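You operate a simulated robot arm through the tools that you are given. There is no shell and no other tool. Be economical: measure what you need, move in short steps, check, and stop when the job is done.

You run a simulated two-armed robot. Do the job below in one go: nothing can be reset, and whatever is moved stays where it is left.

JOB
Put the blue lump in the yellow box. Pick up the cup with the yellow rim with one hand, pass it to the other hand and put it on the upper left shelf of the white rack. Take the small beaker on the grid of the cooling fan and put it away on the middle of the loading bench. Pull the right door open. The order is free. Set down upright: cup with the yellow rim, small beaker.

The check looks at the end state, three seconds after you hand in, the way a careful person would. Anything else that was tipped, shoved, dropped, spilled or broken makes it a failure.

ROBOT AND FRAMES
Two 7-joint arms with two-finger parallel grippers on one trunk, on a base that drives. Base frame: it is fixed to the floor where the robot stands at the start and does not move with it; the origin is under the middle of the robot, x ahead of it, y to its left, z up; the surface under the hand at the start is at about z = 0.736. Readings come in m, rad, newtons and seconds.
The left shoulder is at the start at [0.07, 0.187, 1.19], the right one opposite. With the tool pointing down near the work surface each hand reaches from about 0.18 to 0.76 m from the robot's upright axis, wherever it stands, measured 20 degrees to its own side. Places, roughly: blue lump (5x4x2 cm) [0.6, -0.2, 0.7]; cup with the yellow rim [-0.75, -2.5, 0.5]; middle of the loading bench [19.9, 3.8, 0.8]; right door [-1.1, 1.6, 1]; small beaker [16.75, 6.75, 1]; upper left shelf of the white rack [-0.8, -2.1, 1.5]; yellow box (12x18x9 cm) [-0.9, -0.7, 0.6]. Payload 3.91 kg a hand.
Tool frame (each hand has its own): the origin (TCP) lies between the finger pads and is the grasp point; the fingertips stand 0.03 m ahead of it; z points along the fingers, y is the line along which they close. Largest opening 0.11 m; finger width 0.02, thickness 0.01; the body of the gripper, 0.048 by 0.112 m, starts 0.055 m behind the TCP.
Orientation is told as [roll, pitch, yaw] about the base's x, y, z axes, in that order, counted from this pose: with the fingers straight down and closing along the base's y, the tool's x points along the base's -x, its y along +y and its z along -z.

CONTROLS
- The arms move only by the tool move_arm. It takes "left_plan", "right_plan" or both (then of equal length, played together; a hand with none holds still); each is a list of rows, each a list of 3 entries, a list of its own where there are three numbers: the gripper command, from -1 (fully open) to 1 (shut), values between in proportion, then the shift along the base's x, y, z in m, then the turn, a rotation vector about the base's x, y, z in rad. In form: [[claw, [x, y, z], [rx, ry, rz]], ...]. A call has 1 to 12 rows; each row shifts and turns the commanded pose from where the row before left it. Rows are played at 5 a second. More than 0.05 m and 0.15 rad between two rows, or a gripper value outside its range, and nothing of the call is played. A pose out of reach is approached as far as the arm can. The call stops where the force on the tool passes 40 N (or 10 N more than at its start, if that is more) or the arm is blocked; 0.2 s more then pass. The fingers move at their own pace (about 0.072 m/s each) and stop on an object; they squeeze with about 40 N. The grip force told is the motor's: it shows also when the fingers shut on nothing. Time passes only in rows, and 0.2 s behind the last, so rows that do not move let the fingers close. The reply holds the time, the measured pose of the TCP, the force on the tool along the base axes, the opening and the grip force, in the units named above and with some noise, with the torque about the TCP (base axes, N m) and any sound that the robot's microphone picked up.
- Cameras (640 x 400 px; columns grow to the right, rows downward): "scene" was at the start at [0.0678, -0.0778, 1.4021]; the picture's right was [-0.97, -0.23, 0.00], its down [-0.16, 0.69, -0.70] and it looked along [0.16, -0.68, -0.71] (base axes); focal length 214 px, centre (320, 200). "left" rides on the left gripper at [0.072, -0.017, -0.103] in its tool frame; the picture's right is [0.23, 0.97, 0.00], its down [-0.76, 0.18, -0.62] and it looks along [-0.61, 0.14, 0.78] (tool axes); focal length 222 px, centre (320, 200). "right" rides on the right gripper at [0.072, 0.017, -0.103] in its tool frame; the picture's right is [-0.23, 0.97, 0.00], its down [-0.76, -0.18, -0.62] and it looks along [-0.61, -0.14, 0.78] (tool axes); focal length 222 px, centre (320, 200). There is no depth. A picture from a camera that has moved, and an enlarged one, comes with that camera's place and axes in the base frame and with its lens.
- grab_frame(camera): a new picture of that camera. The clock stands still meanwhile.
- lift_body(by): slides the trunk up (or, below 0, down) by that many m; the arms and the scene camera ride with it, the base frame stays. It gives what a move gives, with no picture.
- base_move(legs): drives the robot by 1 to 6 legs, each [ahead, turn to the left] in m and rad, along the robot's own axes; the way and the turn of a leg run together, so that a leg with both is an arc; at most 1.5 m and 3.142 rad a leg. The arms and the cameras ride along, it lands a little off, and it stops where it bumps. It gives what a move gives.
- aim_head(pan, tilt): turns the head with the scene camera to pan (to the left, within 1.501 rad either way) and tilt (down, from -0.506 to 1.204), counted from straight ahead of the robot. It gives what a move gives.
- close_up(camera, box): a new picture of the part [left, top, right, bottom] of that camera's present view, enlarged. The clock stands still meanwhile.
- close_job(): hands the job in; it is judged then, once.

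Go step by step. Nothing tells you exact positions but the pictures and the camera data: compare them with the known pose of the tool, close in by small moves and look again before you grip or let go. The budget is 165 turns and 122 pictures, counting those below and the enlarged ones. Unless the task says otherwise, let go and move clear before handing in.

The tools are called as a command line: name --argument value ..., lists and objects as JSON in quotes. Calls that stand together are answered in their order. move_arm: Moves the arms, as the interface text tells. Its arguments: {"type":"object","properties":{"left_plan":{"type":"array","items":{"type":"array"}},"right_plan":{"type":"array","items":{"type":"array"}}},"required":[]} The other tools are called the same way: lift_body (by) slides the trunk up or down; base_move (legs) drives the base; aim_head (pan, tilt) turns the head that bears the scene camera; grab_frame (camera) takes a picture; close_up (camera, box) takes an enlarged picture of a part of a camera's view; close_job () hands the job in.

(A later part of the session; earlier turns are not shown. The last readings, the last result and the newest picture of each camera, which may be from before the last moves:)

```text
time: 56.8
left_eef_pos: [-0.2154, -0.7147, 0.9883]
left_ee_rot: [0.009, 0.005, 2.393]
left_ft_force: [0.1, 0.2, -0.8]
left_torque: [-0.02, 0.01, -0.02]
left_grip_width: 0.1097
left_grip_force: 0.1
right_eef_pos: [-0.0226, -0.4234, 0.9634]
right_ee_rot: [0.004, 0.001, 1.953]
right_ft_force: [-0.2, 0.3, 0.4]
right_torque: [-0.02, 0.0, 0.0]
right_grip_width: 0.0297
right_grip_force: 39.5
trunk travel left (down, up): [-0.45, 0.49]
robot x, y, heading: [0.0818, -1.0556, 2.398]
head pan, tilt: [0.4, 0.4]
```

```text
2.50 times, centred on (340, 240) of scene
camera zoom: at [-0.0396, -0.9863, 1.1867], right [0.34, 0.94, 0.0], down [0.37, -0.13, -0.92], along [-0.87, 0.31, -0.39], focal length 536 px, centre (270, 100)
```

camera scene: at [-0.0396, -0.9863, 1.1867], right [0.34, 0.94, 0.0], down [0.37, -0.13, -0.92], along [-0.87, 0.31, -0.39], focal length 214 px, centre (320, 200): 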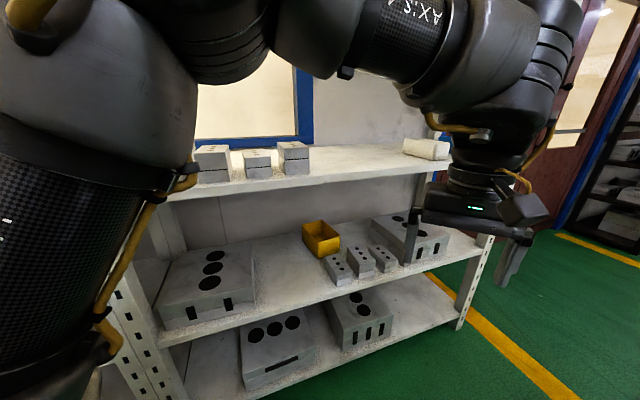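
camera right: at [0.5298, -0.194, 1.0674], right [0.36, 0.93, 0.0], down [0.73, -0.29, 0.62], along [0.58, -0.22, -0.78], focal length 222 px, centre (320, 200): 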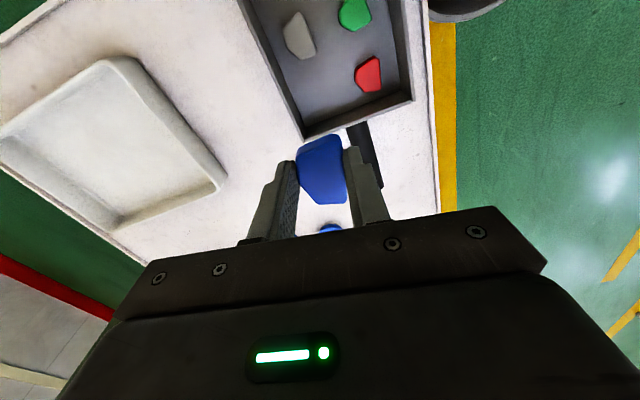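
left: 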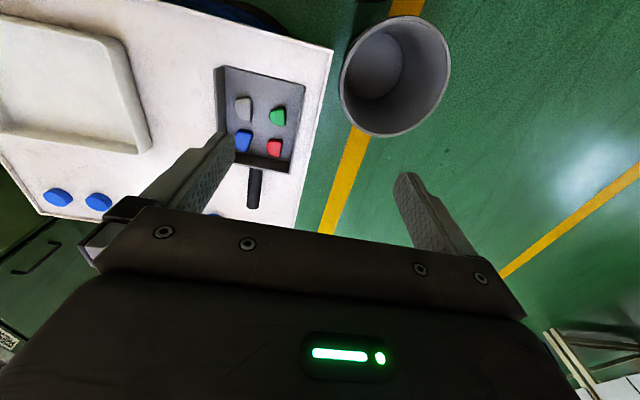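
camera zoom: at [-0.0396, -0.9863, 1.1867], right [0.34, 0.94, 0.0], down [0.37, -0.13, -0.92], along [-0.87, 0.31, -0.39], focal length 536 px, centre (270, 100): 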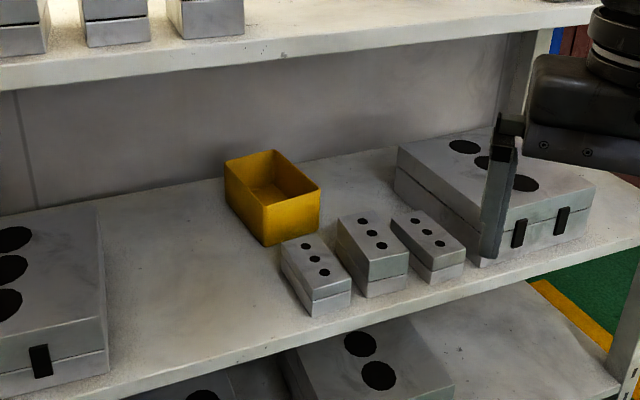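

The box centre is about (-0.893, -0.682), rim z about 0.645, long side along x. I'll turn to face the rack, lower the trunk, and pull the left hand back.

base_move --legs '[[0, 0.742]]'

move_arm --left_plan '[[-1, [0.04, 0, 0.02], [0, 0, 0]], [-1, [0.04, 0, 0.02], [0, 0, 0]], [-1, [0.04, 0, 0.02], [0, 0, 0]], [-1, [0.04, 0, 0.02], [0, 0, 0]], [-1, [0, 0, 0], [0, 0, 0]]]'

lift_body --by -0.2

```text
time: 59.1
left_eef_pos: [-0.3663, -1.0036, 0.9888]
left_ee_rot: [0.007, 0.003, 3.124]
left_ft_force: [-0.4, -0.4, -0.8]
left_torque: [0.0, 0.0, 0.04]
left_grip_width: 0.1099
left_grip_force: 0.1
right_eef_pos: [-0.4177, -0.6584, 0.9636]
right_ee_rot: [0.002, 0.005, 2.686]
right_ft_force: [0.5, -0.2, -1.4]
right_torque: [-0.02, 0.03, -0.01]
right_grip_width: 0.0296
right_grip_force: 39.9
trunk travel left (down, up): [-0.45, 0.49]
robot x, y, heading: [0.0866, -1.0552, 3.131]
head pan, tilt: [0.4, 0.4]
```

```text
time: 60.3
left_eef_pos: [-0.2039, -1.0043, 1.0684]
left_ee_rot: [0.005, 0.004, 3.124]
left_ft_force: [-0.2, 0.1, 0.8]
left_torque: [-0.02, -0.01, 0.01]
left_grip_width: 0.1102
left_grip_force: 0.2
right_eef_pos: [-0.4184, -0.6582, 0.9636]
right_ee_rot: [0.003, 0.003, 2.687]
right_ft_force: [0.0, -0.1, -0.1]
right_torque: [0.0, 0.0, 0.01]
right_grip_width: 0.0298
right_grip_force: 39.9
trunk travel left (down, up): [-0.45, 0.49]
robot x, y, heading: [0.087, -1.0537, 3.123]
head pan, tilt: [0.4, 0.4]
```

```text
time: 62.5
left_eef_pos: [-0.2021, -1.0031, 0.8684]
left_ee_rot: [0.008, 0.004, 3.124]
left_ft_force: [0.4, -0.5, 0.2]
left_torque: [0.01, -0.03, -0.02]
left_grip_width: 0.1105
left_grip_force: 0.1
right_eef_pos: [-0.4179, -0.6576, 0.7634]
right_ee_rot: [0.005, 0.003, 2.686]
right_ft_force: [0.0, 0.2, 0.3]
right_torque: [-0.02, -0.02, -0.02]
right_grip_width: 0.03
right_grip_force: 40.1
trunk travel left (down, up): [-0.25, 0.69]
robot x, y, heading: [0.0866, -1.0537, 3.129]
head pan, tilt: [0.4, 0.4]
```

Now I'll tilt the right hand forward (fingers toward -x) in front of the rack.

move_arm --right_plan '[[1, [0, 0, 0], [0, 0.14, 0.1]], [1, [0, 0, 0], [0, 0.14, 0.1]], [1, [0, 0, 0], [0, 0.14, 0.1]], [1, [0, 0, 0], [0, 0.14, 0]], [1, [0, 0, 0], [0, 0.14, 0]], [1, [0, 0, 0], [0, 0.14, 0]], [1, [0, 0, 0], [0, 0, 0]]]'

grab_frame --camera "scene"

```text
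refused: row 1 steps farther than a row can; nothing moved
```

```text
98 pictures are left
camera scene: at [-0.0514, -1.086, 0.9868], right [-0.38, 0.93, 0.0], down [0.36, 0.15, -0.92], along [-0.85, -0.35, -0.39], focal length 214 px, centre (320, 200)
```

scene: 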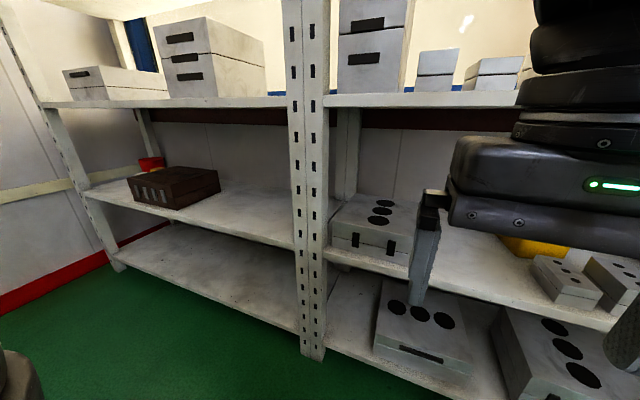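

move_arm --right_plan '[[1, [0, 0, 0], [0, 0.14, 0]], [1, [0, 0, 0], [0, 0.14, 0]], [1, [0, 0, 0], [0, 0.14, 0]], [1, [0, 0, 0], [0, 0.14, 0]], [1, [0, 0, 0], [0, 0.14, 0]], [1, [0, 0, 0], [0, 0.14, 0]], [1, [0, 0, 0], [0, 0, 0]]]'

aim_head --pan -0.5 --tilt 0.3

grab_frame --camera "scene"

```text
time: 64.1
left_eef_pos: [-0.2038, -1.0056, 0.8681]
left_ee_rot: [0.005, 0.004, 3.126]
left_ft_force: [-0.5, -0.8, -0.6]
left_torque: [0.0, 0.0, 0.0]
left_grip_width: 0.11
left_grip_force: 0.0
right_eef_pos: [-0.4167, -0.6341, 0.7676]
right_ee_rot: [0.456, -0.731, 2.512]
right_ft_force: [-0.3, 0.2, 0.2]
right_torque: [-0.01, -0.03, 0.0]
right_grip_width: 0.0298
right_grip_force: 39.8
right hand out of reach, approached as far as the arm can: row 4, 5
trunk travel left (down, up): [-0.25, 0.69]
robot x, y, heading: [0.0839, -1.0537, 3.124]
head pan, tilt: [0.4, 0.4]
```

```text
time: 65.3
left_eef_pos: [-0.2029, -1.0046, 0.8686]
left_ee_rot: [0.007, 0.003, 3.123]
left_ft_force: [0.4, -0.2, 0.4]
left_torque: [0.01, 0.0, 0.03]
left_grip_width: 0.1101
left_grip_force: 0.0
right_eef_pos: [-0.4164, -0.6319, 0.7668]
right_ee_rot: [0.459, -0.731, 2.514]
right_ft_force: [0.7, -0.2, -0.1]
right_torque: [-0.01, -0.04, 0.01]
right_grip_width: 0.0302
right_grip_force: 40.4
trunk travel left (down, up): [-0.25, 0.69]
robot x, y, heading: [0.0886, -1.0507, 3.127]
head pan, tilt: [-0.499, 0.3]
```

```text
97 pictures are left
camera scene: at [-0.0472, -1.0052, 0.9959], right [0.49, 0.87, 0.0], down [0.26, -0.14, -0.96], along [-0.83, 0.47, -0.3], focal length 214 px, centre (320, 200)
```

scene: 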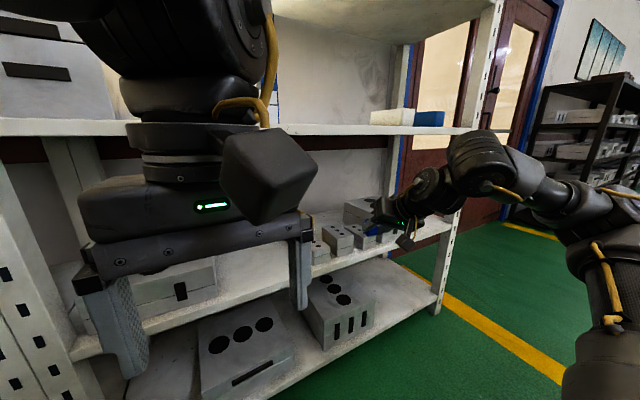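

The tilted hand works. I'll lower the trunk a little, turn 0.06, and extend the arm forward toward the gap.

lift_body --by -0.065

base_move --legs '[[0, 0.06]]'

move_arm --right_plan '[[1, [-0.03, 0, 0], [0, 0, 0]], [1, [-0.03, 0, 0], [0, 0, 0]], [1, [-0.03, 0, 0], [0, 0, 0]], [1, [-0.03, 0, 0], [0, 0, 0]], [1, [-0.03, 0, 0], [0, 0, 0]], [1, [0, 0, 0], [0, 0, 0]]]' --left_plan '[[-1, [0.03, 0, 0], [0, 0, 0]], [-1, [0.02, -0.02, 0], [0, 0, 0]], [-1, [0, -0.03, 0], [0, 0, 0]], [-1, [0, -0.03, 0], [0, 0, 0]], [-1, [0, -0.03, 0], [0, 0, 0]], [-1, [0, 0, 0], [0, 0, 0]]]'

grab_frame --camera "scene"

```text
time: 66.3
left_eef_pos: [-0.2027, -1.0039, 0.8041]
left_ee_rot: [0.009, 0.002, 3.123]
left_ft_force: [0.1, -0.3, 0.1]
left_torque: [-0.04, 0.0, -0.02]
left_grip_width: 0.1098
left_grip_force: 0.0
right_eef_pos: [-0.4162, -0.6325, 0.7036]
right_ee_rot: [0.459, -0.729, 2.514]
right_ft_force: [0.2, 0.2, 0.0]
right_torque: [-0.01, 0.0, 0.01]
right_grip_width: 0.0297
right_grip_force: 39.7
trunk travel left (down, up): [-0.185, 0.755]
robot x, y, heading: [0.0908, -1.0509, 3.129]
head pan, tilt: [-0.499, 0.3]
```

```text
time: 67.1
left_eef_pos: [-0.2056, -1.0216, 0.803]
left_ee_rot: [0.004, 0.004, -3.098]
left_ft_force: [0.5, -0.1, -0.4]
left_torque: [-0.02, -0.04, 0.01]
left_grip_width: 0.1099
left_grip_force: 0.0
right_eef_pos: [-0.4414, -0.6653, 0.7044]
right_ee_rot: [0.458, -0.729, 2.573]
right_ft_force: [0.3, -0.4, -0.4]
right_torque: [-0.01, -0.02, -0.01]
right_grip_width: 0.0299
right_grip_force: 40.1
trunk travel left (down, up): [-0.185, 0.755]
robot x, y, heading: [0.086, -1.0511, -3.094]
head pan, tilt: [-0.499, 0.3]
```

```text
time: 68.1
left_eef_pos: [-0.1595, -1.0849, 0.8034]
left_ee_rot: [0.007, 0.001, -3.078]
left_ft_force: [0.0, 0.2, -0.1]
left_torque: [-0.02, 0.02, -0.01]
left_grip_width: 0.1097
left_grip_force: 0.1
right_eef_pos: [-0.5456, -0.6643, 0.7031]
right_ee_rot: [0.459, -0.732, 2.573]
right_ft_force: [1.2, 0.5, 0.1]
right_torque: [-0.03, 0.05, 0.01]
right_grip_width: 0.0298
right_grip_force: 40.1
trunk travel left (down, up): [-0.185, 0.755]
robot x, y, heading: [0.0851, -1.0506, -3.09]
head pan, tilt: [-0.499, 0.3]
stopped in row 4 (left hand): the force on the tool passed its limit at 67 N (the readings are from after the stop); the commanded pose is now the measured one
```

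```text
96 pictures are left
camera scene: at [-0.0497, -1.0132, 0.931], right [0.43, 0.9, 0.0], down [0.27, -0.13, -0.96], along [-0.86, 0.41, -0.3], focal length 214 px, centre (320, 200)
```

scene: 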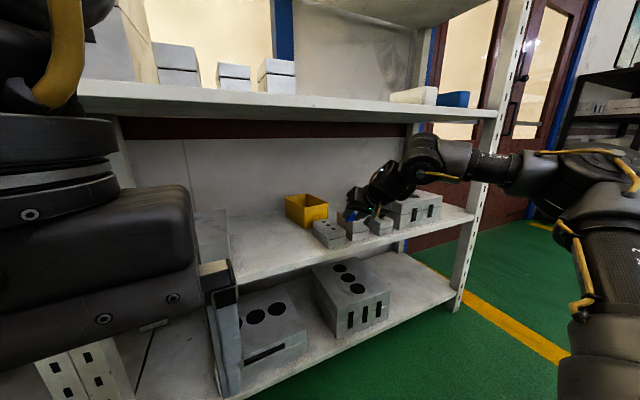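

Wrist top is about 0.93, under the shelf's lower side (0.975). I'll extend the arm a bit more and free the left hand from its touch.

move_arm --right_plan '[[1, [-0.03, 0, 0], [0, 0, 0]], [1, [-0.03, 0, 0], [0, 0, 0]], [1, [-0.03, -0.006, 0], [0, 0, 0]], [1, [0, 0, 0], [0, 0, 0]]]' --left_plan '[[-1, [-0.02, 0.01, 0], [0, 0, 0]], [-1, [-0.01, 0.01, 0], [0, 0, 0]], [-1, [0, 0, 0], [0, 0, 0]], [-1, [0, 0, 0], [0, 0, 0]]]'

base_move --legs '[[0.13, 0]]'

grab_frame --camera "scene"

grab_frame --camera "right"

```text
time: 69.1
left_eef_pos: [-0.189, -1.0655, 0.8037]
left_ee_rot: [0.007, 0.001, -3.079]
left_ft_force: [0.2, 0.6, 0.5]
left_torque: [-0.02, -0.02, 0.02]
left_grip_width: 0.11
left_grip_force: 0.0
right_eef_pos: [-0.6344, -0.6706, 0.7025]
right_ee_rot: [0.457, -0.731, 2.576]
right_ft_force: [-0.3, -0.3, 0.6]
right_torque: [0.01, 0.02, -0.01]
right_grip_width: 0.0298
right_grip_force: 39.9
trunk travel left (down, up): [-0.185, 0.755]
robot x, y, heading: [0.0868, -1.0533, -3.097]
head pan, tilt: [-0.499, 0.3]
```

```text
time: 70.3
left_eef_pos: [-0.3166, -1.0712, 0.8035]
left_ee_rot: [0.007, 0.001, -3.081]
left_ft_force: [-0.6, -0.4, 0.1]
left_torque: [0.04, 0.01, -0.02]
left_grip_width: 0.11
left_grip_force: 0.1
right_eef_pos: [-0.7631, -0.675, 0.7017]
right_ee_rot: [0.458, -0.729, 2.572]
right_ft_force: [0.0, -0.1, -0.7]
right_torque: [-0.01, -0.02, -0.01]
right_grip_width: 0.0298
right_grip_force: 40.2
trunk travel left (down, up): [-0.185, 0.755]
robot x, y, heading: [-0.0422, -1.0582, -3.092]
head pan, tilt: [-0.499, 0.3]
```

```text
95 pictures are left
camera scene: at [-0.178, -1.019, 0.9308], right [0.44, 0.9, 0.0], down [0.27, -0.13, -0.95], along [-0.86, 0.42, -0.3], focal length 214 px, centre (320, 200)
```

scene: 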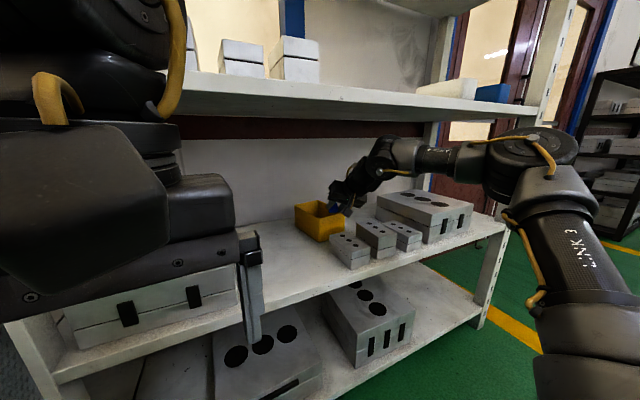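

```text
94 pictures are left
camera right: at [-0.6451, -0.7149, 0.728], right [-0.37, -0.8, 0.47], down [0.03, 0.5, 0.87], along [-0.93, 0.33, -0.17], focal length 222 px, centre (320, 200)
```

right: 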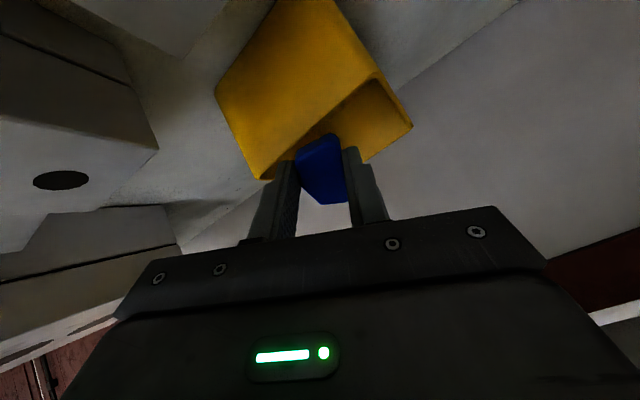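

The lump is just in front of the box and above the rim. I'll drive 12 cm further in.

base_move --legs '[[0.115, 0]]'

grab_frame --camera "right"

grab_frame --camera "scene"

```text
time: 71.6
left_eef_pos: [-0.4324, -1.077, 0.8039]
left_ee_rot: [0.007, 0.002, -3.079]
left_ft_force: [-0.1, 0.0, -0.4]
left_torque: [-0.02, 0.0, -0.01]
left_grip_width: 0.1098
left_grip_force: 0.1
right_eef_pos: [-0.8786, -0.6811, 0.7023]
right_ee_rot: [0.458, -0.731, 2.576]
right_ft_force: [-0.1, 0.3, 0.5]
right_torque: [0.0, -0.01, -0.02]
right_grip_width: 0.0298
right_grip_force: 40.3
trunk travel left (down, up): [-0.185, 0.755]
robot x, y, heading: [-0.1568, -1.0666, -3.095]
head pan, tilt: [-0.499, 0.3]
```

```text
93 pictures are left
camera right: at [-0.7614, -0.7213, 0.7279], right [-0.37, -0.8, 0.47], down [0.03, 0.5, 0.87], along [-0.93, 0.33, -0.17], focal length 222 px, centre (320, 200)
```

right: 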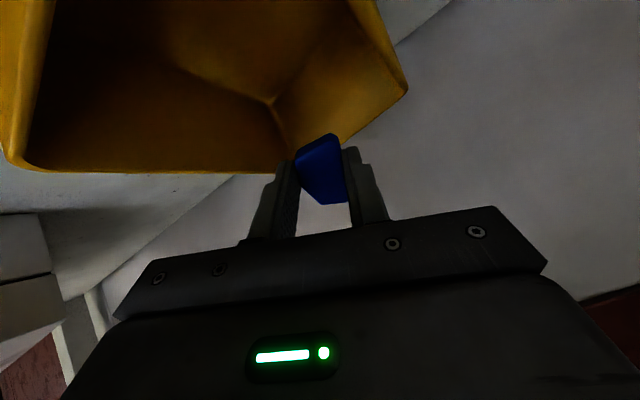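

```text
92 pictures are left
camera scene: at [-0.2939, -1.0247, 0.9308], right [0.44, 0.9, 0.0], down [0.27, -0.13, -0.95], along [-0.86, 0.42, -0.3], focal length 214 px, centre (320, 200)
```

scene: 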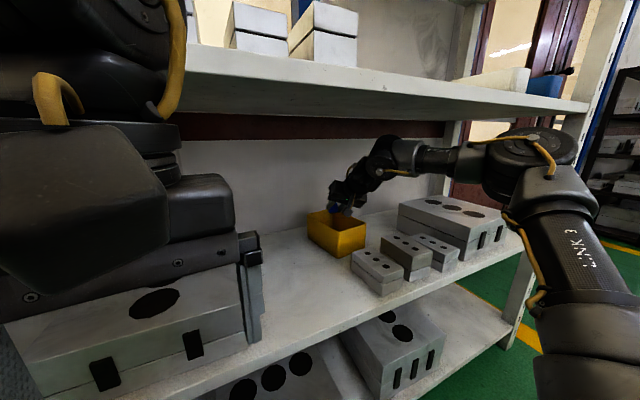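

The lump is over the box centre. I'll lower 2 cm, open moderately and lift back out.

move_arm --right_plan '[[1, [0, 0, -0.02], [0, 0, 0]], [1, [0, 0, 0], [0, 0, 0]], [0.1, [0, 0, 0], [0, 0, 0]], [0.0, [0, 0, 0], [0, 0, 0]], [0.0, [0, 0, 0], [0, 0, 0]], [0.0, [0, 0, 0.02], [0, 0, 0]], [0.0, [0.0, 0, 0.01], [0, 0, 0]], [0.0, [0, 0, 0], [0, 0, 0]]]'

grab_frame --camera "right"

```text
time: 73.4
left_eef_pos: [-0.4334, -1.0771, 0.8028]
left_ee_rot: [0.007, 0.0, -3.077]
left_ft_force: [-0.2, -0.1, 0.2]
left_torque: [-0.01, 0.0, 0.02]
left_grip_width: 0.1102
left_grip_force: 0.1
right_eef_pos: [-0.8772, -0.6817, 0.7127]
right_ee_rot: [0.456, -0.73, 2.573]
right_ft_force: [-1.0, -0.1, 0.3]
right_torque: [-0.01, -0.01, 0.0]
right_grip_width: 0.055
right_grip_force: 0.0
trunk travel left (down, up): [-0.185, 0.755]
robot x, y, heading: [-0.1603, -1.0649, -3.092]
head pan, tilt: [-0.499, 0.3]
```

```text
91 pictures are left
camera right: at [-0.7599, -0.7216, 0.7383], right [-0.37, -0.8, 0.47], down [0.03, 0.5, 0.87], along [-0.93, 0.33, -0.16], focal length 222 px, centre (320, 200)
```

right: 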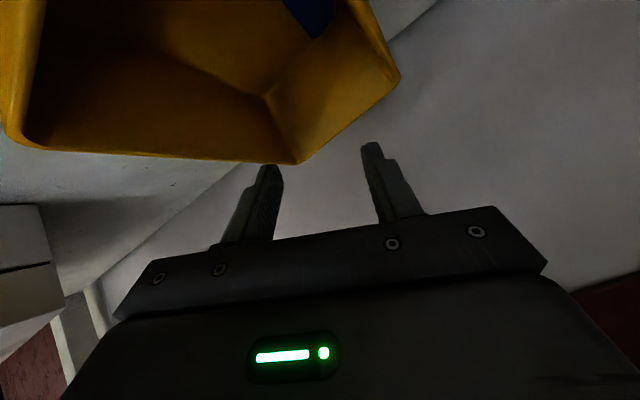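

The lump has dropped into the box. I'll back the robot out straight and check with the head camera.

base_move --legs '[[-0.36, 0]]'

lift_body --by 0.4

close_up --camera "scene" --box '[220, 160, 420, 360]'

```text
time: 75.7
left_eef_pos: [-0.0807, -1.0614, 0.8035]
left_ee_rot: [0.006, -0.001, -3.078]
left_ft_force: [-0.2, 0.1, -0.4]
left_torque: [0.0, 0.0, -0.01]
left_grip_width: 0.1101
left_grip_force: 0.0
right_eef_pos: [-0.5259, -0.6651, 0.7123]
right_ee_rot: [0.458, -0.731, 2.575]
right_ft_force: [0.1, -0.3, -0.9]
right_torque: [-0.04, 0.0, 0.01]
right_grip_width: 0.0551
right_grip_force: 0.0
trunk travel left (down, up): [-0.185, 0.755]
robot x, y, heading: [0.1934, -1.0489, -3.091]
head pan, tilt: [-0.499, 0.3]
```

```text
time: 79.5
left_eef_pos: [-0.0807, -1.0601, 1.2022]
left_ee_rot: [0.007, -0.001, -3.077]
left_ft_force: [0.5, 0.8, -1.0]
left_torque: [0.01, 0.01, 0.01]
left_grip_width: 0.1099
left_grip_force: 0.0
right_eef_pos: [-0.5262, -0.6642, 1.1127]
right_ee_rot: [0.458, -0.728, 2.574]
right_ft_force: [0.1, 0.1, 0.0]
right_torque: [-0.01, 0.01, -0.01]
right_grip_width: 0.0549
right_grip_force: 0.0
trunk travel left (down, up): [-0.585, 0.355]
robot x, y, heading: [0.1911, -1.0512, -3.094]
head pan, tilt: [-0.499, 0.3]
```

```text
2.00 times, centred on (320, 260) of scene
camera zoom: at [0.0579, -1.0077, 1.3309], right [0.44, 0.9, 0.0], down [0.27, -0.13, -0.96], along [-0.86, 0.42, -0.3], focal length 429 px, centre (320, 80)
```

zoom: 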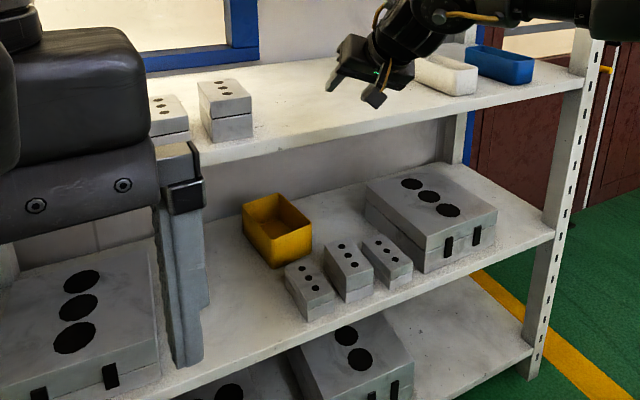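

The lump isn't on the shelf outside the box, which fits what the hand camera showed (inside it). Next is the cup: I'll retract and untilt the right hand, then drive to the far bay.

move_arm --right_plan '[[-1, [0.04, 0, 0], [0, -0.14, 0]], [-1, [0.04, 0, 0], [0, -0.14, 0]], [-1, [0.04, 0, 0], [0, -0.14, 0]], [-1, [0.04, 0, 0], [0, -0.14, 0]], [-1, [0.04, 0, 0], [0, -0.14, 0]], [-1, [0.03, 0, 0], [0, -0.14, 0]], [-1, [0, 0, 0], [0, 0, 0]]]'

base_move --legs '[[0, 1.5], [0.95, 0], [0, -1.45]]'

aim_head --pan 0.2 --tilt 0.3

grab_frame --camera "scene"

```text
time: 81.1
left_eef_pos: [-0.0804, -1.0602, 1.2029]
left_ee_rot: [0.007, -0.001, -3.078]
left_ft_force: [0.4, -0.3, -0.2]
left_torque: [0.01, 0.0, 0.02]
left_grip_width: 0.1098
left_grip_force: 0.1
right_eef_pos: [-0.2961, -0.6647, 1.1115]
right_ee_rot: [0.045, 0.024, 2.73]
right_ft_force: [0.1, 0.0, -0.9]
right_torque: [-0.03, 0.0, 0.01]
right_grip_width: 0.11
right_grip_force: 0.0
trunk travel left (down, up): [-0.585, 0.355]
robot x, y, heading: [0.1913, -1.0515, -3.093]
head pan, tilt: [-0.499, 0.3]
```

```text
time: 93.2
left_eef_pos: [-0.1118, -2.0185, 1.2032]
left_ee_rot: [0.007, 0.002, -3.036]
left_ft_force: [-0.5, -0.6, 0.1]
left_torque: [-0.03, 0.02, -0.04]
left_grip_width: 0.1097
left_grip_force: 0.1
right_eef_pos: [-0.342, -1.6321, 1.1124]
right_ee_rot: [0.045, 0.021, 2.77]
right_ft_force: [1.0, 0.5, 0.3]
right_torque: [-0.03, 0.01, 0.0]
right_grip_width: 0.11
right_grip_force: 0.0
trunk travel left (down, up): [-0.585, 0.355]
robot x, y, heading: [0.1617, -1.9953, -3.051]
head pan, tilt: [-0.499, 0.3]
```

```text
time: 94.3
left_eef_pos: [-0.1118, -2.0189, 1.2035]
left_ee_rot: [0.008, 0.001, -3.035]
left_ft_force: [0.1, 0.6, 0.2]
left_torque: [0.0, -0.01, -0.01]
left_grip_width: 0.11
left_grip_force: 0.1
right_eef_pos: [-0.3423, -1.6325, 1.112]
right_ee_rot: [0.046, 0.024, 2.771]
right_ft_force: [0.5, 0.2, 0.4]
right_torque: [0.02, -0.03, -0.02]
right_grip_width: 0.1101
right_grip_force: 0.1
trunk travel left (down, up): [-0.585, 0.355]
robot x, y, heading: [0.1622, -1.9943, -3.048]
head pan, tilt: [0.201, 0.3]
```

```text
89 pictures are left
camera scene: at [0.0215, -2.024, 1.3309], right [-0.29, 0.96, 0.0], down [0.28, 0.08, -0.96], along [-0.92, -0.27, -0.3], focal length 214 px, centre (320, 200)
```

scene: 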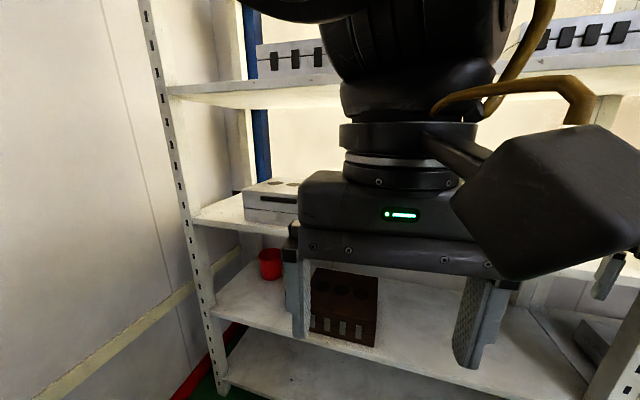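

A red object stands on the lower shelf at the far end. I'll enlarge it.

close_up --camera "scene" --box '[140, 60, 340, 400]'

close_up --camera "scene" --box '[230, 220, 330, 310]'

```text
1.18 times, centred on (240, 230) of scene
camera zoom: at [0.0215, -2.024, 1.3309], right [-0.29, 0.96, 0.0], down [0.28, 0.08, -0.96], along [-0.92, -0.27, -0.3], focal length 252 px, centre (414, 165)
```

zoom: 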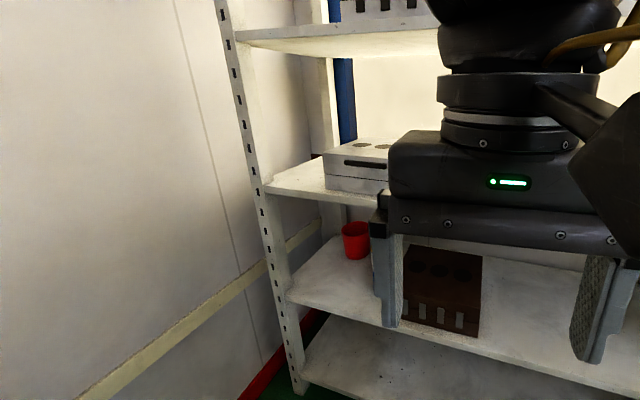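

```text
4.44 times, centred on (280, 265) of scene
camera zoom: at [0.0215, -2.024, 1.3309], right [-0.29, 0.96, 0.0], down [0.28, 0.08, -0.96], along [-0.92, -0.27, -0.3], focal length 953 px, centre (498, -89)
```

zoom: 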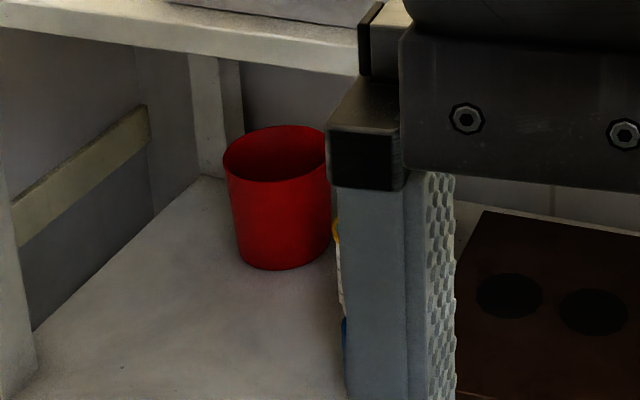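

That red one isn't it: a cup with a yellow rim is partly hidden behind my left finger, in front of it. I'll move the left hand aside.

move_arm --left_plan '[[-1, [-0.02, 0.04, 0], [0, 0, 0]], [-1, [-0.02, 0.04, 0], [0, 0, 0]], [-1, [-0.02, 0.04, 0], [0, 0, 0]], [-1, [-0.02, 0.04, 0], [0, 0, 0]], [-1, [0, 0, 0], [0, 0, 0]]]'

grab_frame --camera "scene"

```text
time: 95.5
left_eef_pos: [-0.1973, -1.8684, 1.2168]
left_ee_rot: [-0.029, 0.004, -3.024]
left_ft_force: [-0.2, -0.5, -0.5]
left_torque: [0.01, 0.03, 0.0]
left_grip_width: 0.11
left_grip_force: 0.0
right_eef_pos: [-0.3419, -1.6337, 1.1126]
right_ee_rot: [0.044, 0.021, 2.77]
right_ft_force: [1.7, -0.7, -0.1]
right_torque: [0.02, 0.05, 0.03]
right_grip_width: 0.11
right_grip_force: 0.2
trunk travel left (down, up): [-0.585, 0.355]
robot x, y, heading: [0.1617, -1.993, -3.054]
head pan, tilt: [0.201, 0.3]
```

```text
86 pictures are left
camera scene: at [0.0198, -2.0075, 1.3235], right [-0.1, 1.0, 0.0], down [0.37, 0.04, -0.93], along [-0.92, -0.09, -0.37], focal length 214 px, centre (320, 200)
```

scene: 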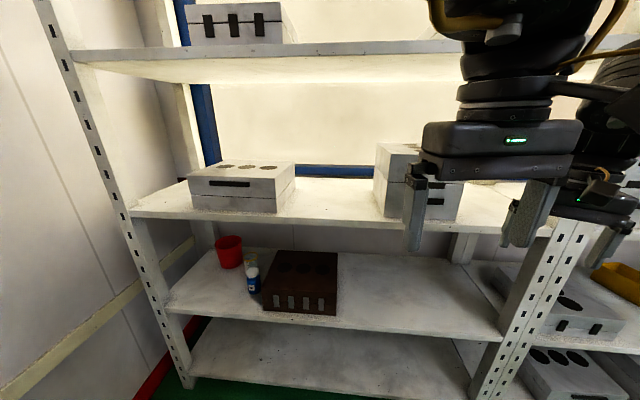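

Now I see it: a small white-and-blue cup with a yellow rim between the red cup and the brown box. I'll enlarge it.

close_up --camera "scene" --box '[200, 225, 300, 310]'

close_up --camera "scene" --box '[40, 0, 360, 200]'

```text
4.71 times, centred on (250, 268) of scene
camera zoom: at [0.0198, -2.0075, 1.3235], right [-0.1, 1.0, 0.0], down [0.37, 0.04, -0.93], along [-0.92, -0.09, -0.37], focal length 1009 px, centre (649, -118)
```

zoom: 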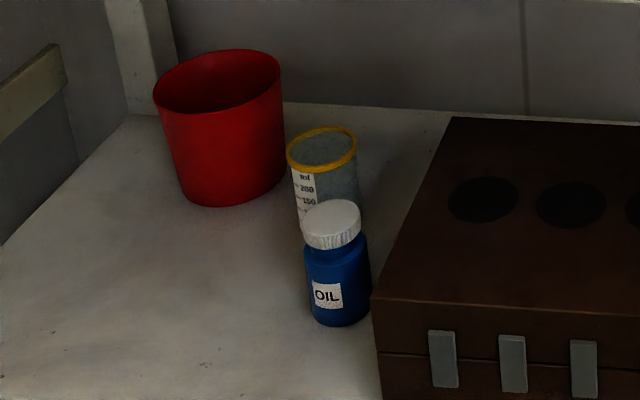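

```text
2.00 times, centred on (200, 100) of scene
camera zoom: at [0.0198, -2.0075, 1.3235], right [-0.1, 1.0, 0.0], down [0.37, 0.04, -0.93], along [-0.92, -0.09, -0.37], focal length 429 px, centre (560, 400)
```

zoom: 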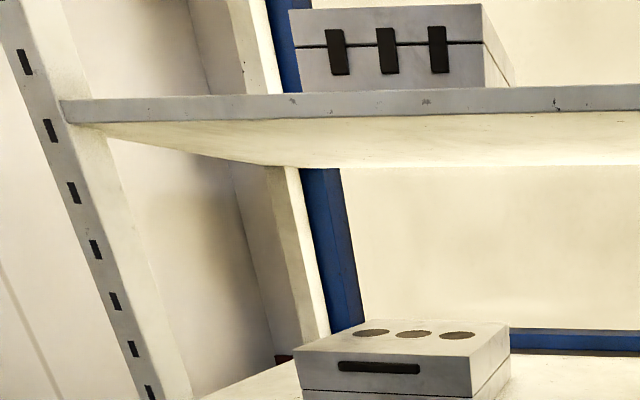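

The cup is a small measuring cup standing behind an OIL bottle, next to the red cup and the brown box. I'll first test how far the left hand can work outward (toward -y), which also frees the head.

move_arm --left_plan '[[-1, [0.0, -0.045, 0], [0, 0, 0]], [-1, [0, -0.045, 0], [0, 0, 0]], [-1, [-0.02, -0.04, -0.02], [0, 0, 0]], [-1, [-0.02, -0.04, -0.02], [0, 0, 0]], [-1, [-0.02, -0.04, -0.02], [0, 0, 0]], [-1, [-0.02, -0.04, -0.02], [0, 0, 0]], [-1, [-0.02, -0.04, -0.02], [0, 0, 0]], [-1, [-0.02, -0.04, 0], [0, 0, 0]], [-1, [-0.02, -0.04, 0], [0, 0, 0]], [-1, [0, -0.04, 0], [0, 0, 0]], [-1, [0, -0.04, 0], [0, 0, 0]], [-1, [0, 0, 0], [0, 0, 0]]]'

aim_head --pan 0.15 --tilt 0.4

grab_frame --camera "scene"

```text
time: 98.1
left_eef_pos: [-0.2637, -2.1982, 1.0732]
left_ee_rot: [0.004, 0.0, -3.035]
left_ft_force: [-0.9, 0.4, 1.0]
left_torque: [0.02, 0.02, -0.02]
left_grip_width: 0.1099
left_grip_force: 0.1
left hand out of reach, approached as far as the arm can: row 8, 9, 10, 11
right_eef_pos: [-0.3423, -1.6319, 1.1114]
right_ee_rot: [0.046, 0.022, 2.769]
right_ft_force: [0.1, 0.0, -0.6]
right_torque: [-0.03, -0.01, -0.02]
right_grip_width: 0.1101
right_grip_force: 0.0
trunk travel left (down, up): [-0.585, 0.355]
robot x, y, heading: [0.1639, -1.9925, -3.054]
head pan, tilt: [0.201, 0.3]
```

```text
time: 98.8
left_eef_pos: [-0.2634, -2.199, 1.0723]
left_ee_rot: [0.005, -0.001, -3.035]
left_ft_force: [0.4, 0.7, 0.4]
left_torque: [0.0, 0.04, 0.02]
left_grip_width: 0.1102
left_grip_force: 0.1
right_eef_pos: [-0.3424, -1.633, 1.1134]
right_ee_rot: [0.046, 0.022, 2.77]
right_ft_force: [-0.4, -0.3, -0.3]
right_torque: [0.01, 0.0, 0.02]
right_grip_width: 0.1101
right_grip_force: 0.1
trunk travel left (down, up): [-0.585, 0.355]
robot x, y, heading: [0.1612, -1.9933, -3.055]
head pan, tilt: [0.15, 0.4]
```

```text
83 pictures are left
camera scene: at [0.0211, -2.0196, 1.3217], right [-0.24, 0.97, 0.0], down [0.38, 0.09, -0.92], along [-0.9, -0.22, -0.39], focal length 214 px, centre (320, 200)
```

scene: 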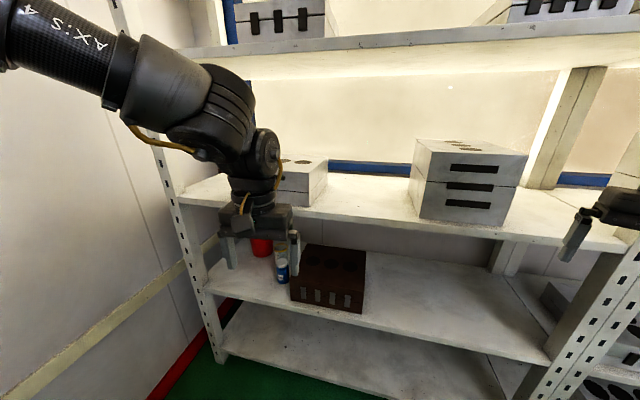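

The left hand works in about y 0…0.17 of the robot's frame. I'll test tilting it forward and extending there, in free space.

move_arm --left_plan '[[-1, [0, 0.025, 0], [0, 0.14, 0]], [-1, [0, 0.025, 0], [0, 0.14, 0]], [-1, [0, 0, 0], [0, 0.14, 0]], [-1, [0, 0, 0], [0, 0.14, 0]], [-1, [0, 0, 0], [0, 0.14, 0]], [-1, [0, 0, 0], [0, 0.14, 0]], [-1, [-0.04, 0, 0], [0, 0, 0]], [-1, [-0.04, 0, 0], [0, 0, 0]], [-1, [-0.04, 0, 0], [0, 0, 0]], [-1, [-0.04, 0, 0], [0, 0, 0]], [-1, [0, 0, 0], [0, 0, 0]]]'

grab_frame --camera "scene"

```text
time: 101.2
left_eef_pos: [-0.4234, -2.1492, 1.0732]
left_ee_rot: [-0.11, -0.834, -2.988]
left_ft_force: [-0.2, -1.1, -0.4]
left_torque: [-0.04, 0.01, 0.0]
left_grip_width: 0.1101
left_grip_force: 0.0
right_eef_pos: [-0.3429, -1.6322, 1.1125]
right_ee_rot: [0.044, 0.021, 2.768]
right_ft_force: [-0.3, -0.1, 0.1]
right_torque: [0.0, 0.01, -0.05]
right_grip_width: 0.1099
right_grip_force: 0.0
trunk travel left (down, up): [-0.585, 0.355]
robot x, y, heading: [0.1607, -1.9939, -3.054]
head pan, tilt: [0.15, 0.4]
```

```text
82 pictures are left
camera scene: at [0.0216, -2.0196, 1.3217], right [-0.24, 0.97, 0.0], down [0.38, 0.09, -0.92], along [-0.9, -0.22, -0.39], focal length 214 px, centre (320, 200)
```

scene: 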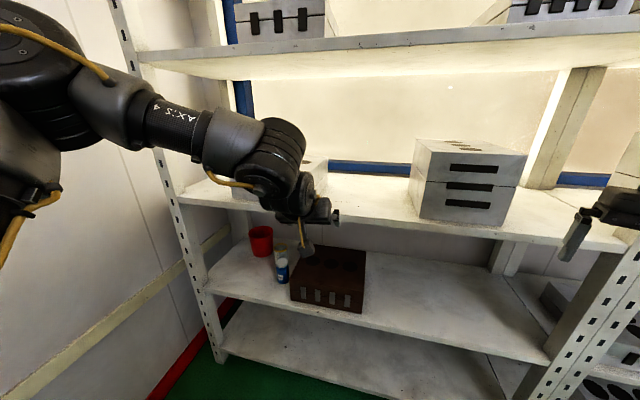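

The left hand reaches well when tilted. I'll take an accurate measurement of the cup and its neighbours from here.

close_up --camera "scene" --box '[220, 215, 330, 325]'

```text
3.64 times, centred on (275, 270) of scene
camera zoom: at [0.0216, -2.0196, 1.3217], right [-0.24, 0.97, 0.0], down [0.38, 0.09, -0.92], along [-0.9, -0.22, -0.39], focal length 780 px, centre (484, -54)
```

zoom: 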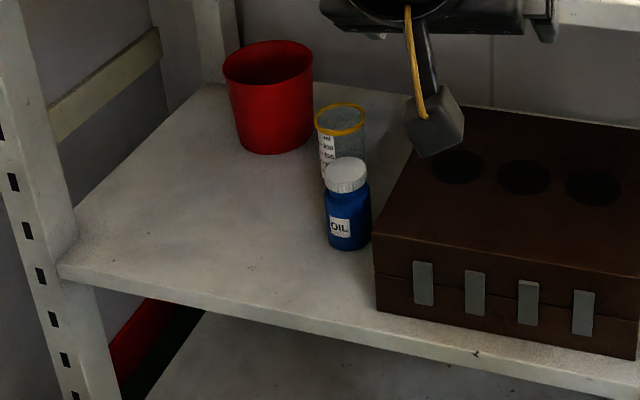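

Estimates: shelf z≈0.545, cup centre ≈(-0.83, -2.44) with rim z≈0.67, bottle in front ≈(-0.745, -2.39) with top z≈0.655, brown box from y≈-2.31. The hand camera hangs below a tilted hand, so I'll use less tilt and prepare the posture in free space.

move_arm --left_plan '[[-1, [0, 0, 0.04], [0, -0.12, 0]], [-1, [0, 0, 0.04], [0, -0.12, 0]], [-1, [0, 0, 0.02], [0, -0.1, 0]], [-1, [-0.03, 0, 0], [0, 0, 0]], [-1, [-0.03, 0, 0], [0, 0, 0]], [-1, [0, 0, 0], [0, 0, 0]]]'

grab_frame --camera "scene"

```text
time: 102.6
left_eef_pos: [-0.4393, -2.1067, 1.1528]
left_ee_rot: [-0.054, -0.498, -3.017]
left_ft_force: [-0.2, -0.3, 0.1]
left_torque: [0.02, 0.04, -0.02]
left_grip_width: 0.1101
left_grip_force: 0.1
left hand out of reach, approached as far as the arm can: row 2, 3, 4, 5
right_eef_pos: [-0.3406, -1.6324, 1.112]
right_ee_rot: [0.045, 0.02, 2.77]
right_ft_force: [-0.3, -0.5, 0.3]
right_torque: [0.0, 0.04, -0.02]
right_grip_width: 0.1098
right_grip_force: 0.1
trunk travel left (down, up): [-0.585, 0.355]
robot x, y, heading: [0.1592, -1.9978, -3.055]
head pan, tilt: [0.15, 0.4]
```

```text
80 pictures are left
camera scene: at [0.0221, -2.0196, 1.3218], right [-0.24, 0.97, 0.0], down [0.38, 0.09, -0.92], along [-0.9, -0.22, -0.39], focal length 214 px, centre (320, 200)
```

scene: 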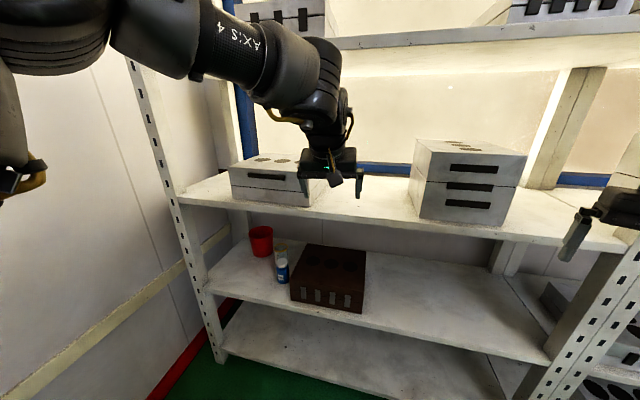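

With little tilt the wrist would be too high for the gap. I'll go back to a stronger tilt, and yaw the hand to come in from the left so its camera passes beside the bottle.

move_arm --left_plan '[[-1, [0, 0, 0], [0, 0.13, 0]], [-1, [0, 0, 0], [0, 0.13, 0]], [-1, [0, 0, 0], [0, 0.13, 0]], [-1, [0, 0, 0], [0, 0, -0.13]], [-1, [0, 0, 0], [0, 0, -0.13]], [-1, [0, 0, 0], [0, 0, -0.13]], [-1, [-0.03, 0, 0], [0, 0, -0.13]], [-1, [-0.03, 0, 0], [0, 0, 0]], [-1, [-0.03, 0, 0], [0, 0, 0]], [-1, [0, 0, 0], [0, 0, 0]]]'

grab_frame --camera "scene"

```text
time: 104.8
left_eef_pos: [-0.4157, -1.9436, 1.1429]
left_ee_rot: [-0.123, -0.882, 2.794]
left_ft_force: [-0.1, -0.2, -0.2]
left_torque: [-0.02, -0.02, 0.02]
left_grip_width: 0.1101
left_grip_force: 0.0
left hand out of reach, approached as far as the arm can: row 5, 6, 7, 8, 9
right_eef_pos: [-0.3427, -1.6321, 1.112]
right_ee_rot: [0.046, 0.022, 2.769]
right_ft_force: [-0.2, -0.5, 0.3]
right_torque: [-0.03, 0.0, -0.01]
right_grip_width: 0.1101
right_grip_force: 0.0
trunk travel left (down, up): [-0.585, 0.355]
robot x, y, heading: [0.1631, -1.9929, -3.056]
head pan, tilt: [0.15, 0.4]
```

```text
79 pictures are left
camera scene: at [0.0217, -2.0192, 1.3218], right [-0.24, 0.97, 0.0], down [0.38, 0.09, -0.92], along [-0.9, -0.22, -0.39], focal length 214 px, centre (320, 200)
```

scene: 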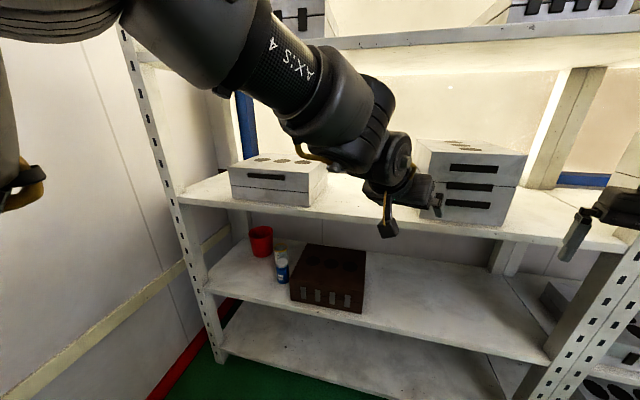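

The wrist position is limited to the left, so I'll settle for some yaw and test whether stretching further forward flattens the arm.

move_arm --left_plan '[[-1, [-0.01, 0, -0.03], [-0.068, -0.126, 0]], [-1, [-0.04, 0, -0.02], [0, 0, 0]], [-1, [-0.04, -0.01, -0.02], [0, 0, 0]], [-1, [-0.04, -0.01, -0.02], [0, 0, 0]], [-1, [-0.03, -0.01, 0], [0, 0, 0]], [-1, [0, 0, 0], [0, 0, 0]]]'

grab_frame --camera "scene"

```text
time: 106.4
left_eef_pos: [-0.4706, -1.9239, 1.1135]
left_ee_rot: [-0.195, -0.789, 2.891]
left_ft_force: [0.5, -0.6, 1.1]
left_torque: [0.01, 0.01, 0.03]
left_grip_width: 0.1098
left_grip_force: 0.1
left hand out of reach, approached as far as the arm can: row 1, 2, 3, 4, 5
right_eef_pos: [-0.3431, -1.6319, 1.1129]
right_ee_rot: [0.046, 0.022, 2.769]
right_ft_force: [0.0, -0.7, 0.3]
right_torque: [-0.02, -0.01, 0.02]
right_grip_width: 0.11
right_grip_force: 0.1
trunk travel left (down, up): [-0.585, 0.355]
robot x, y, heading: [0.1641, -1.9924, -3.053]
head pan, tilt: [0.15, 0.4]
stopped in row 6 (left hand): the arm was blocked; the commanded pose is now the measured one
```

```text
78 pictures are left
camera scene: at [0.0208, -2.0194, 1.3217], right [-0.24, 0.97, 0.0], down [0.38, 0.09, -0.92], along [-0.89, -0.22, -0.39], focal length 214 px, centre (320, 200)
```

scene: 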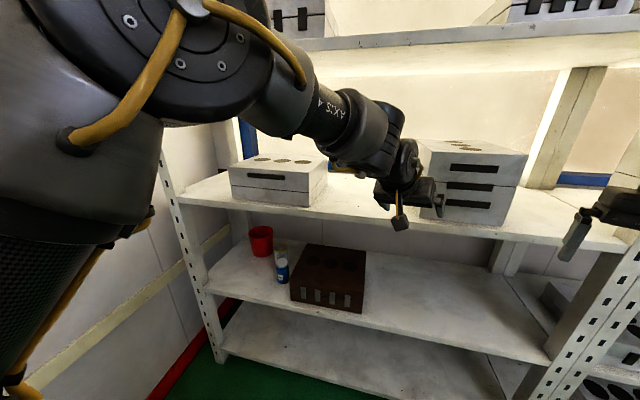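

The elbow swings into the head when the hand yaws inward. I'll go back to the straight posture, a bit outward, and test forward reach there.

move_arm --left_plan '[[-1, [0.03, -0.03, 0], [0, 0, 0.14]], [-1, [0.02, -0.04, 0], [0, 0, 0.14]], [-1, [0, -0.045, -0.01], [0, 0, 0.14]], [-1, [0, -0.045, -0.02], [0, 0, 0.14]], [-1, [0, -0.04, -0.02], [0, 0, 0]], [-1, [-0.03, -0.02, 0], [0, 0, 0]], [-1, [-0.04, 0, 0], [0, 0, 0]], [-1, [-0.04, 0, 0], [0, 0, 0]], [-1, [-0.03, 0, 0], [0, 0, 0]], [-1, [0, 0, 0], [0, 0, 0]]]'

grab_frame --camera "scene"

```text
time: 108.6
left_eef_pos: [-0.5563, -2.1419, 1.0597]
left_ee_rot: [-0.191, -0.787, -2.834]
left_ft_force: [-0.6, 0.2, 0.5]
left_torque: [0.05, 0.0, -0.02]
left_grip_width: 0.1102
left_grip_force: 0.1
left hand out of reach, approached as far as the arm can: row 9
right_eef_pos: [-0.3419, -1.6325, 1.1131]
right_ee_rot: [0.045, 0.022, 2.77]
right_ft_force: [0.3, -1.0, 0.8]
right_torque: [0.02, 0.04, -0.04]
right_grip_width: 0.1102
right_grip_force: 0.1
trunk travel left (down, up): [-0.585, 0.355]
robot x, y, heading: [0.1617, -1.9932, -3.053]
head pan, tilt: [0.15, 0.4]
```

```text
77 pictures are left
camera scene: at [0.0218, -2.0198, 1.3218], right [-0.24, 0.97, 0.0], down [0.38, 0.09, -0.92], along [-0.9, -0.22, -0.39], focal length 214 px, centre (320, 200)
```

scene: 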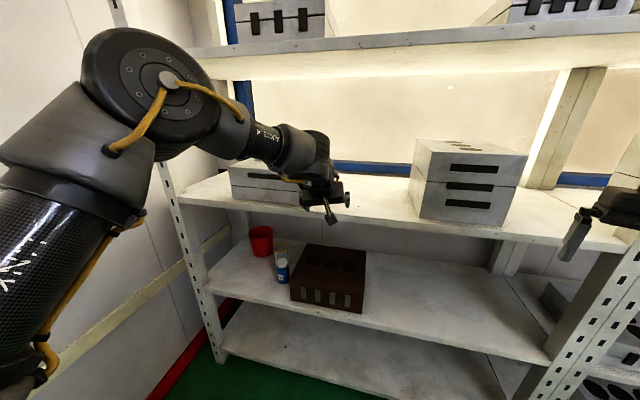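

This posture is right: reach 0.73 m ahead and the elbow clear. I'll reduce the tilt slightly, pull the right hand back, and shift the robot along the rack by backing and turning.

move_arm --left_plan '[[-1, [0, 0, 0], [0, -0.1, 0]], [-1, [0, 0, 0], [0, 0, 0]], [-1, [0, 0, 0], [0, 0, 0]], [-1, [0, 0, 0], [0, 0, 0]], [-1, [0, 0, 0], [0, 0, 0]]]' --right_plan '[[-1, [0.045, 0, 0], [0, 0, 0]], [-1, [0.045, 0, 0], [0, 0, 0]], [-1, [0.045, 0, 0], [0, 0, 0]], [-1, [0.045, 0, 0], [0, 0, 0]], [-1, [0, 0, 0], [0, 0, 0]]]'

base_move --legs '[[-0.2, 0], [0, -1.23], [-0.4, 0], [0, 1.13]]'

lift_body --by -0.35

aim_head --pan 0.0 --tilt 0.3

grab_frame --camera "scene"

grab_frame --camera "left"

```text
time: 109.8
left_eef_pos: [-0.5454, -2.1332, 1.0552]
left_ee_rot: [-0.153, -0.689, -2.861]
left_ft_force: [-0.8, 0.7, -0.3]
left_torque: [0.01, -0.01, 0.02]
left_grip_width: 0.1101
left_grip_force: 0.0
left hand out of reach, approached as far as the arm can: row 1
right_eef_pos: [-0.1724, -1.6304, 1.1162]
right_ee_rot: [0.043, 0.024, 2.771]
right_ft_force: [0.3, 0.2, -0.2]
right_torque: [0.02, -0.03, -0.02]
right_grip_width: 0.1101
right_grip_force: 0.0
right hand out of reach, approached as far as the arm can: row 4
trunk travel left (down, up): [-0.585, 0.355]
robot x, y, heading: [0.1621, -1.996, -3.051]
head pan, tilt: [0.15, 0.4]
```

```text
time: 119.4
left_eef_pos: [-0.1926, -2.4062, 1.0571]
left_ee_rot: [-0.153, -0.693, -2.973]
left_ft_force: [0.6, -0.4, -0.1]
left_torque: [0.02, 0.03, -0.01]
left_grip_width: 0.1104
left_grip_force: 0.1
right_eef_pos: [0.2336, -1.9487, 1.1163]
right_ee_rot: [0.046, 0.023, 2.658]
right_ft_force: [-0.2, 0.5, -0.4]
right_torque: [0.0, 0.01, 0.01]
right_grip_width: 0.1098
right_grip_force: 0.1
trunk travel left (down, up): [-0.585, 0.355]
robot x, y, heading: [0.5214, -2.3452, 3.119]
head pan, tilt: [0.15, 0.4]
```

```text
time: 122.8
left_eef_pos: [-0.1927, -2.4072, 0.7075]
left_ee_rot: [-0.153, -0.691, -2.973]
left_ft_force: [-0.1, -0.9, 0.3]
left_torque: [-0.01, -0.01, -0.04]
left_grip_width: 0.11
left_grip_force: 0.1
right_eef_pos: [0.2342, -1.947, 0.7663]
right_ee_rot: [0.046, 0.023, 2.659]
right_ft_force: [-0.5, 0.2, -0.1]
right_torque: [-0.05, -0.01, 0.0]
right_grip_width: 0.1101
right_grip_force: 0.1
trunk travel left (down, up): [-0.235, 0.705]
robot x, y, heading: [0.5262, -2.351, 3.117]
head pan, tilt: [0.15, 0.4]
```

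```text
time: 123.5
left_eef_pos: [-0.1926, -2.4072, 0.7067]
left_ee_rot: [-0.153, -0.693, -2.974]
left_ft_force: [-0.6, -0.4, 0.2]
left_torque: [0.01, -0.01, -0.03]
left_grip_width: 0.1102
left_grip_force: 0.1
right_eef_pos: [0.2342, -1.9468, 0.7673]
right_ee_rot: [0.045, 0.023, 2.657]
right_ft_force: [-1.1, 0.6, 0.3]
right_torque: [-0.01, -0.01, 0.02]
right_grip_width: 0.1099
right_grip_force: 0.0
trunk travel left (down, up): [-0.235, 0.705]
robot x, y, heading: [0.5213, -2.3488, 3.119]
head pan, tilt: [0.0, 0.3]
```

```text
76 pictures are left
camera scene: at [0.3799, -2.3441, 0.9809], right [0.02, 1.0, 0.0], down [0.3, -0.01, -0.96], along [-0.95, 0.02, -0.3], focal length 214 px, centre (320, 200)
```

scene: 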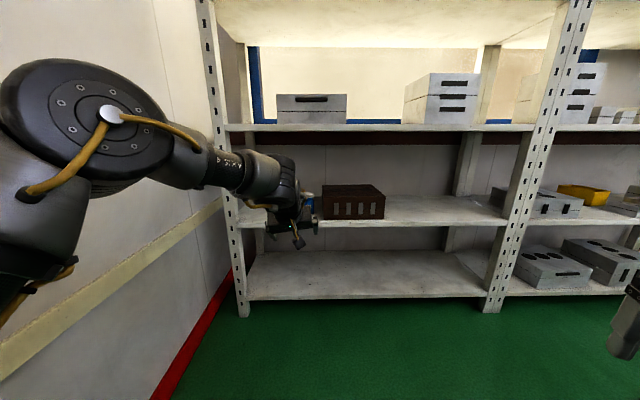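

```text
75 pictures are left
camera left: at [-0.0729, -2.3859, 0.7418], right [0.24, -0.94, -0.26], down [-0.16, -0.3, 0.94], along [-0.96, -0.18, -0.22], focal length 222 px, centre (320, 200)
```

left: 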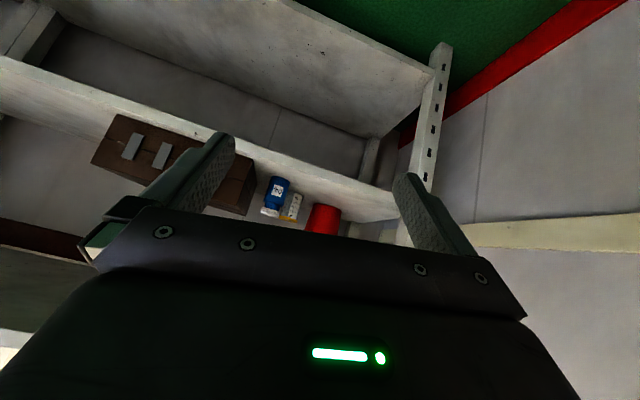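

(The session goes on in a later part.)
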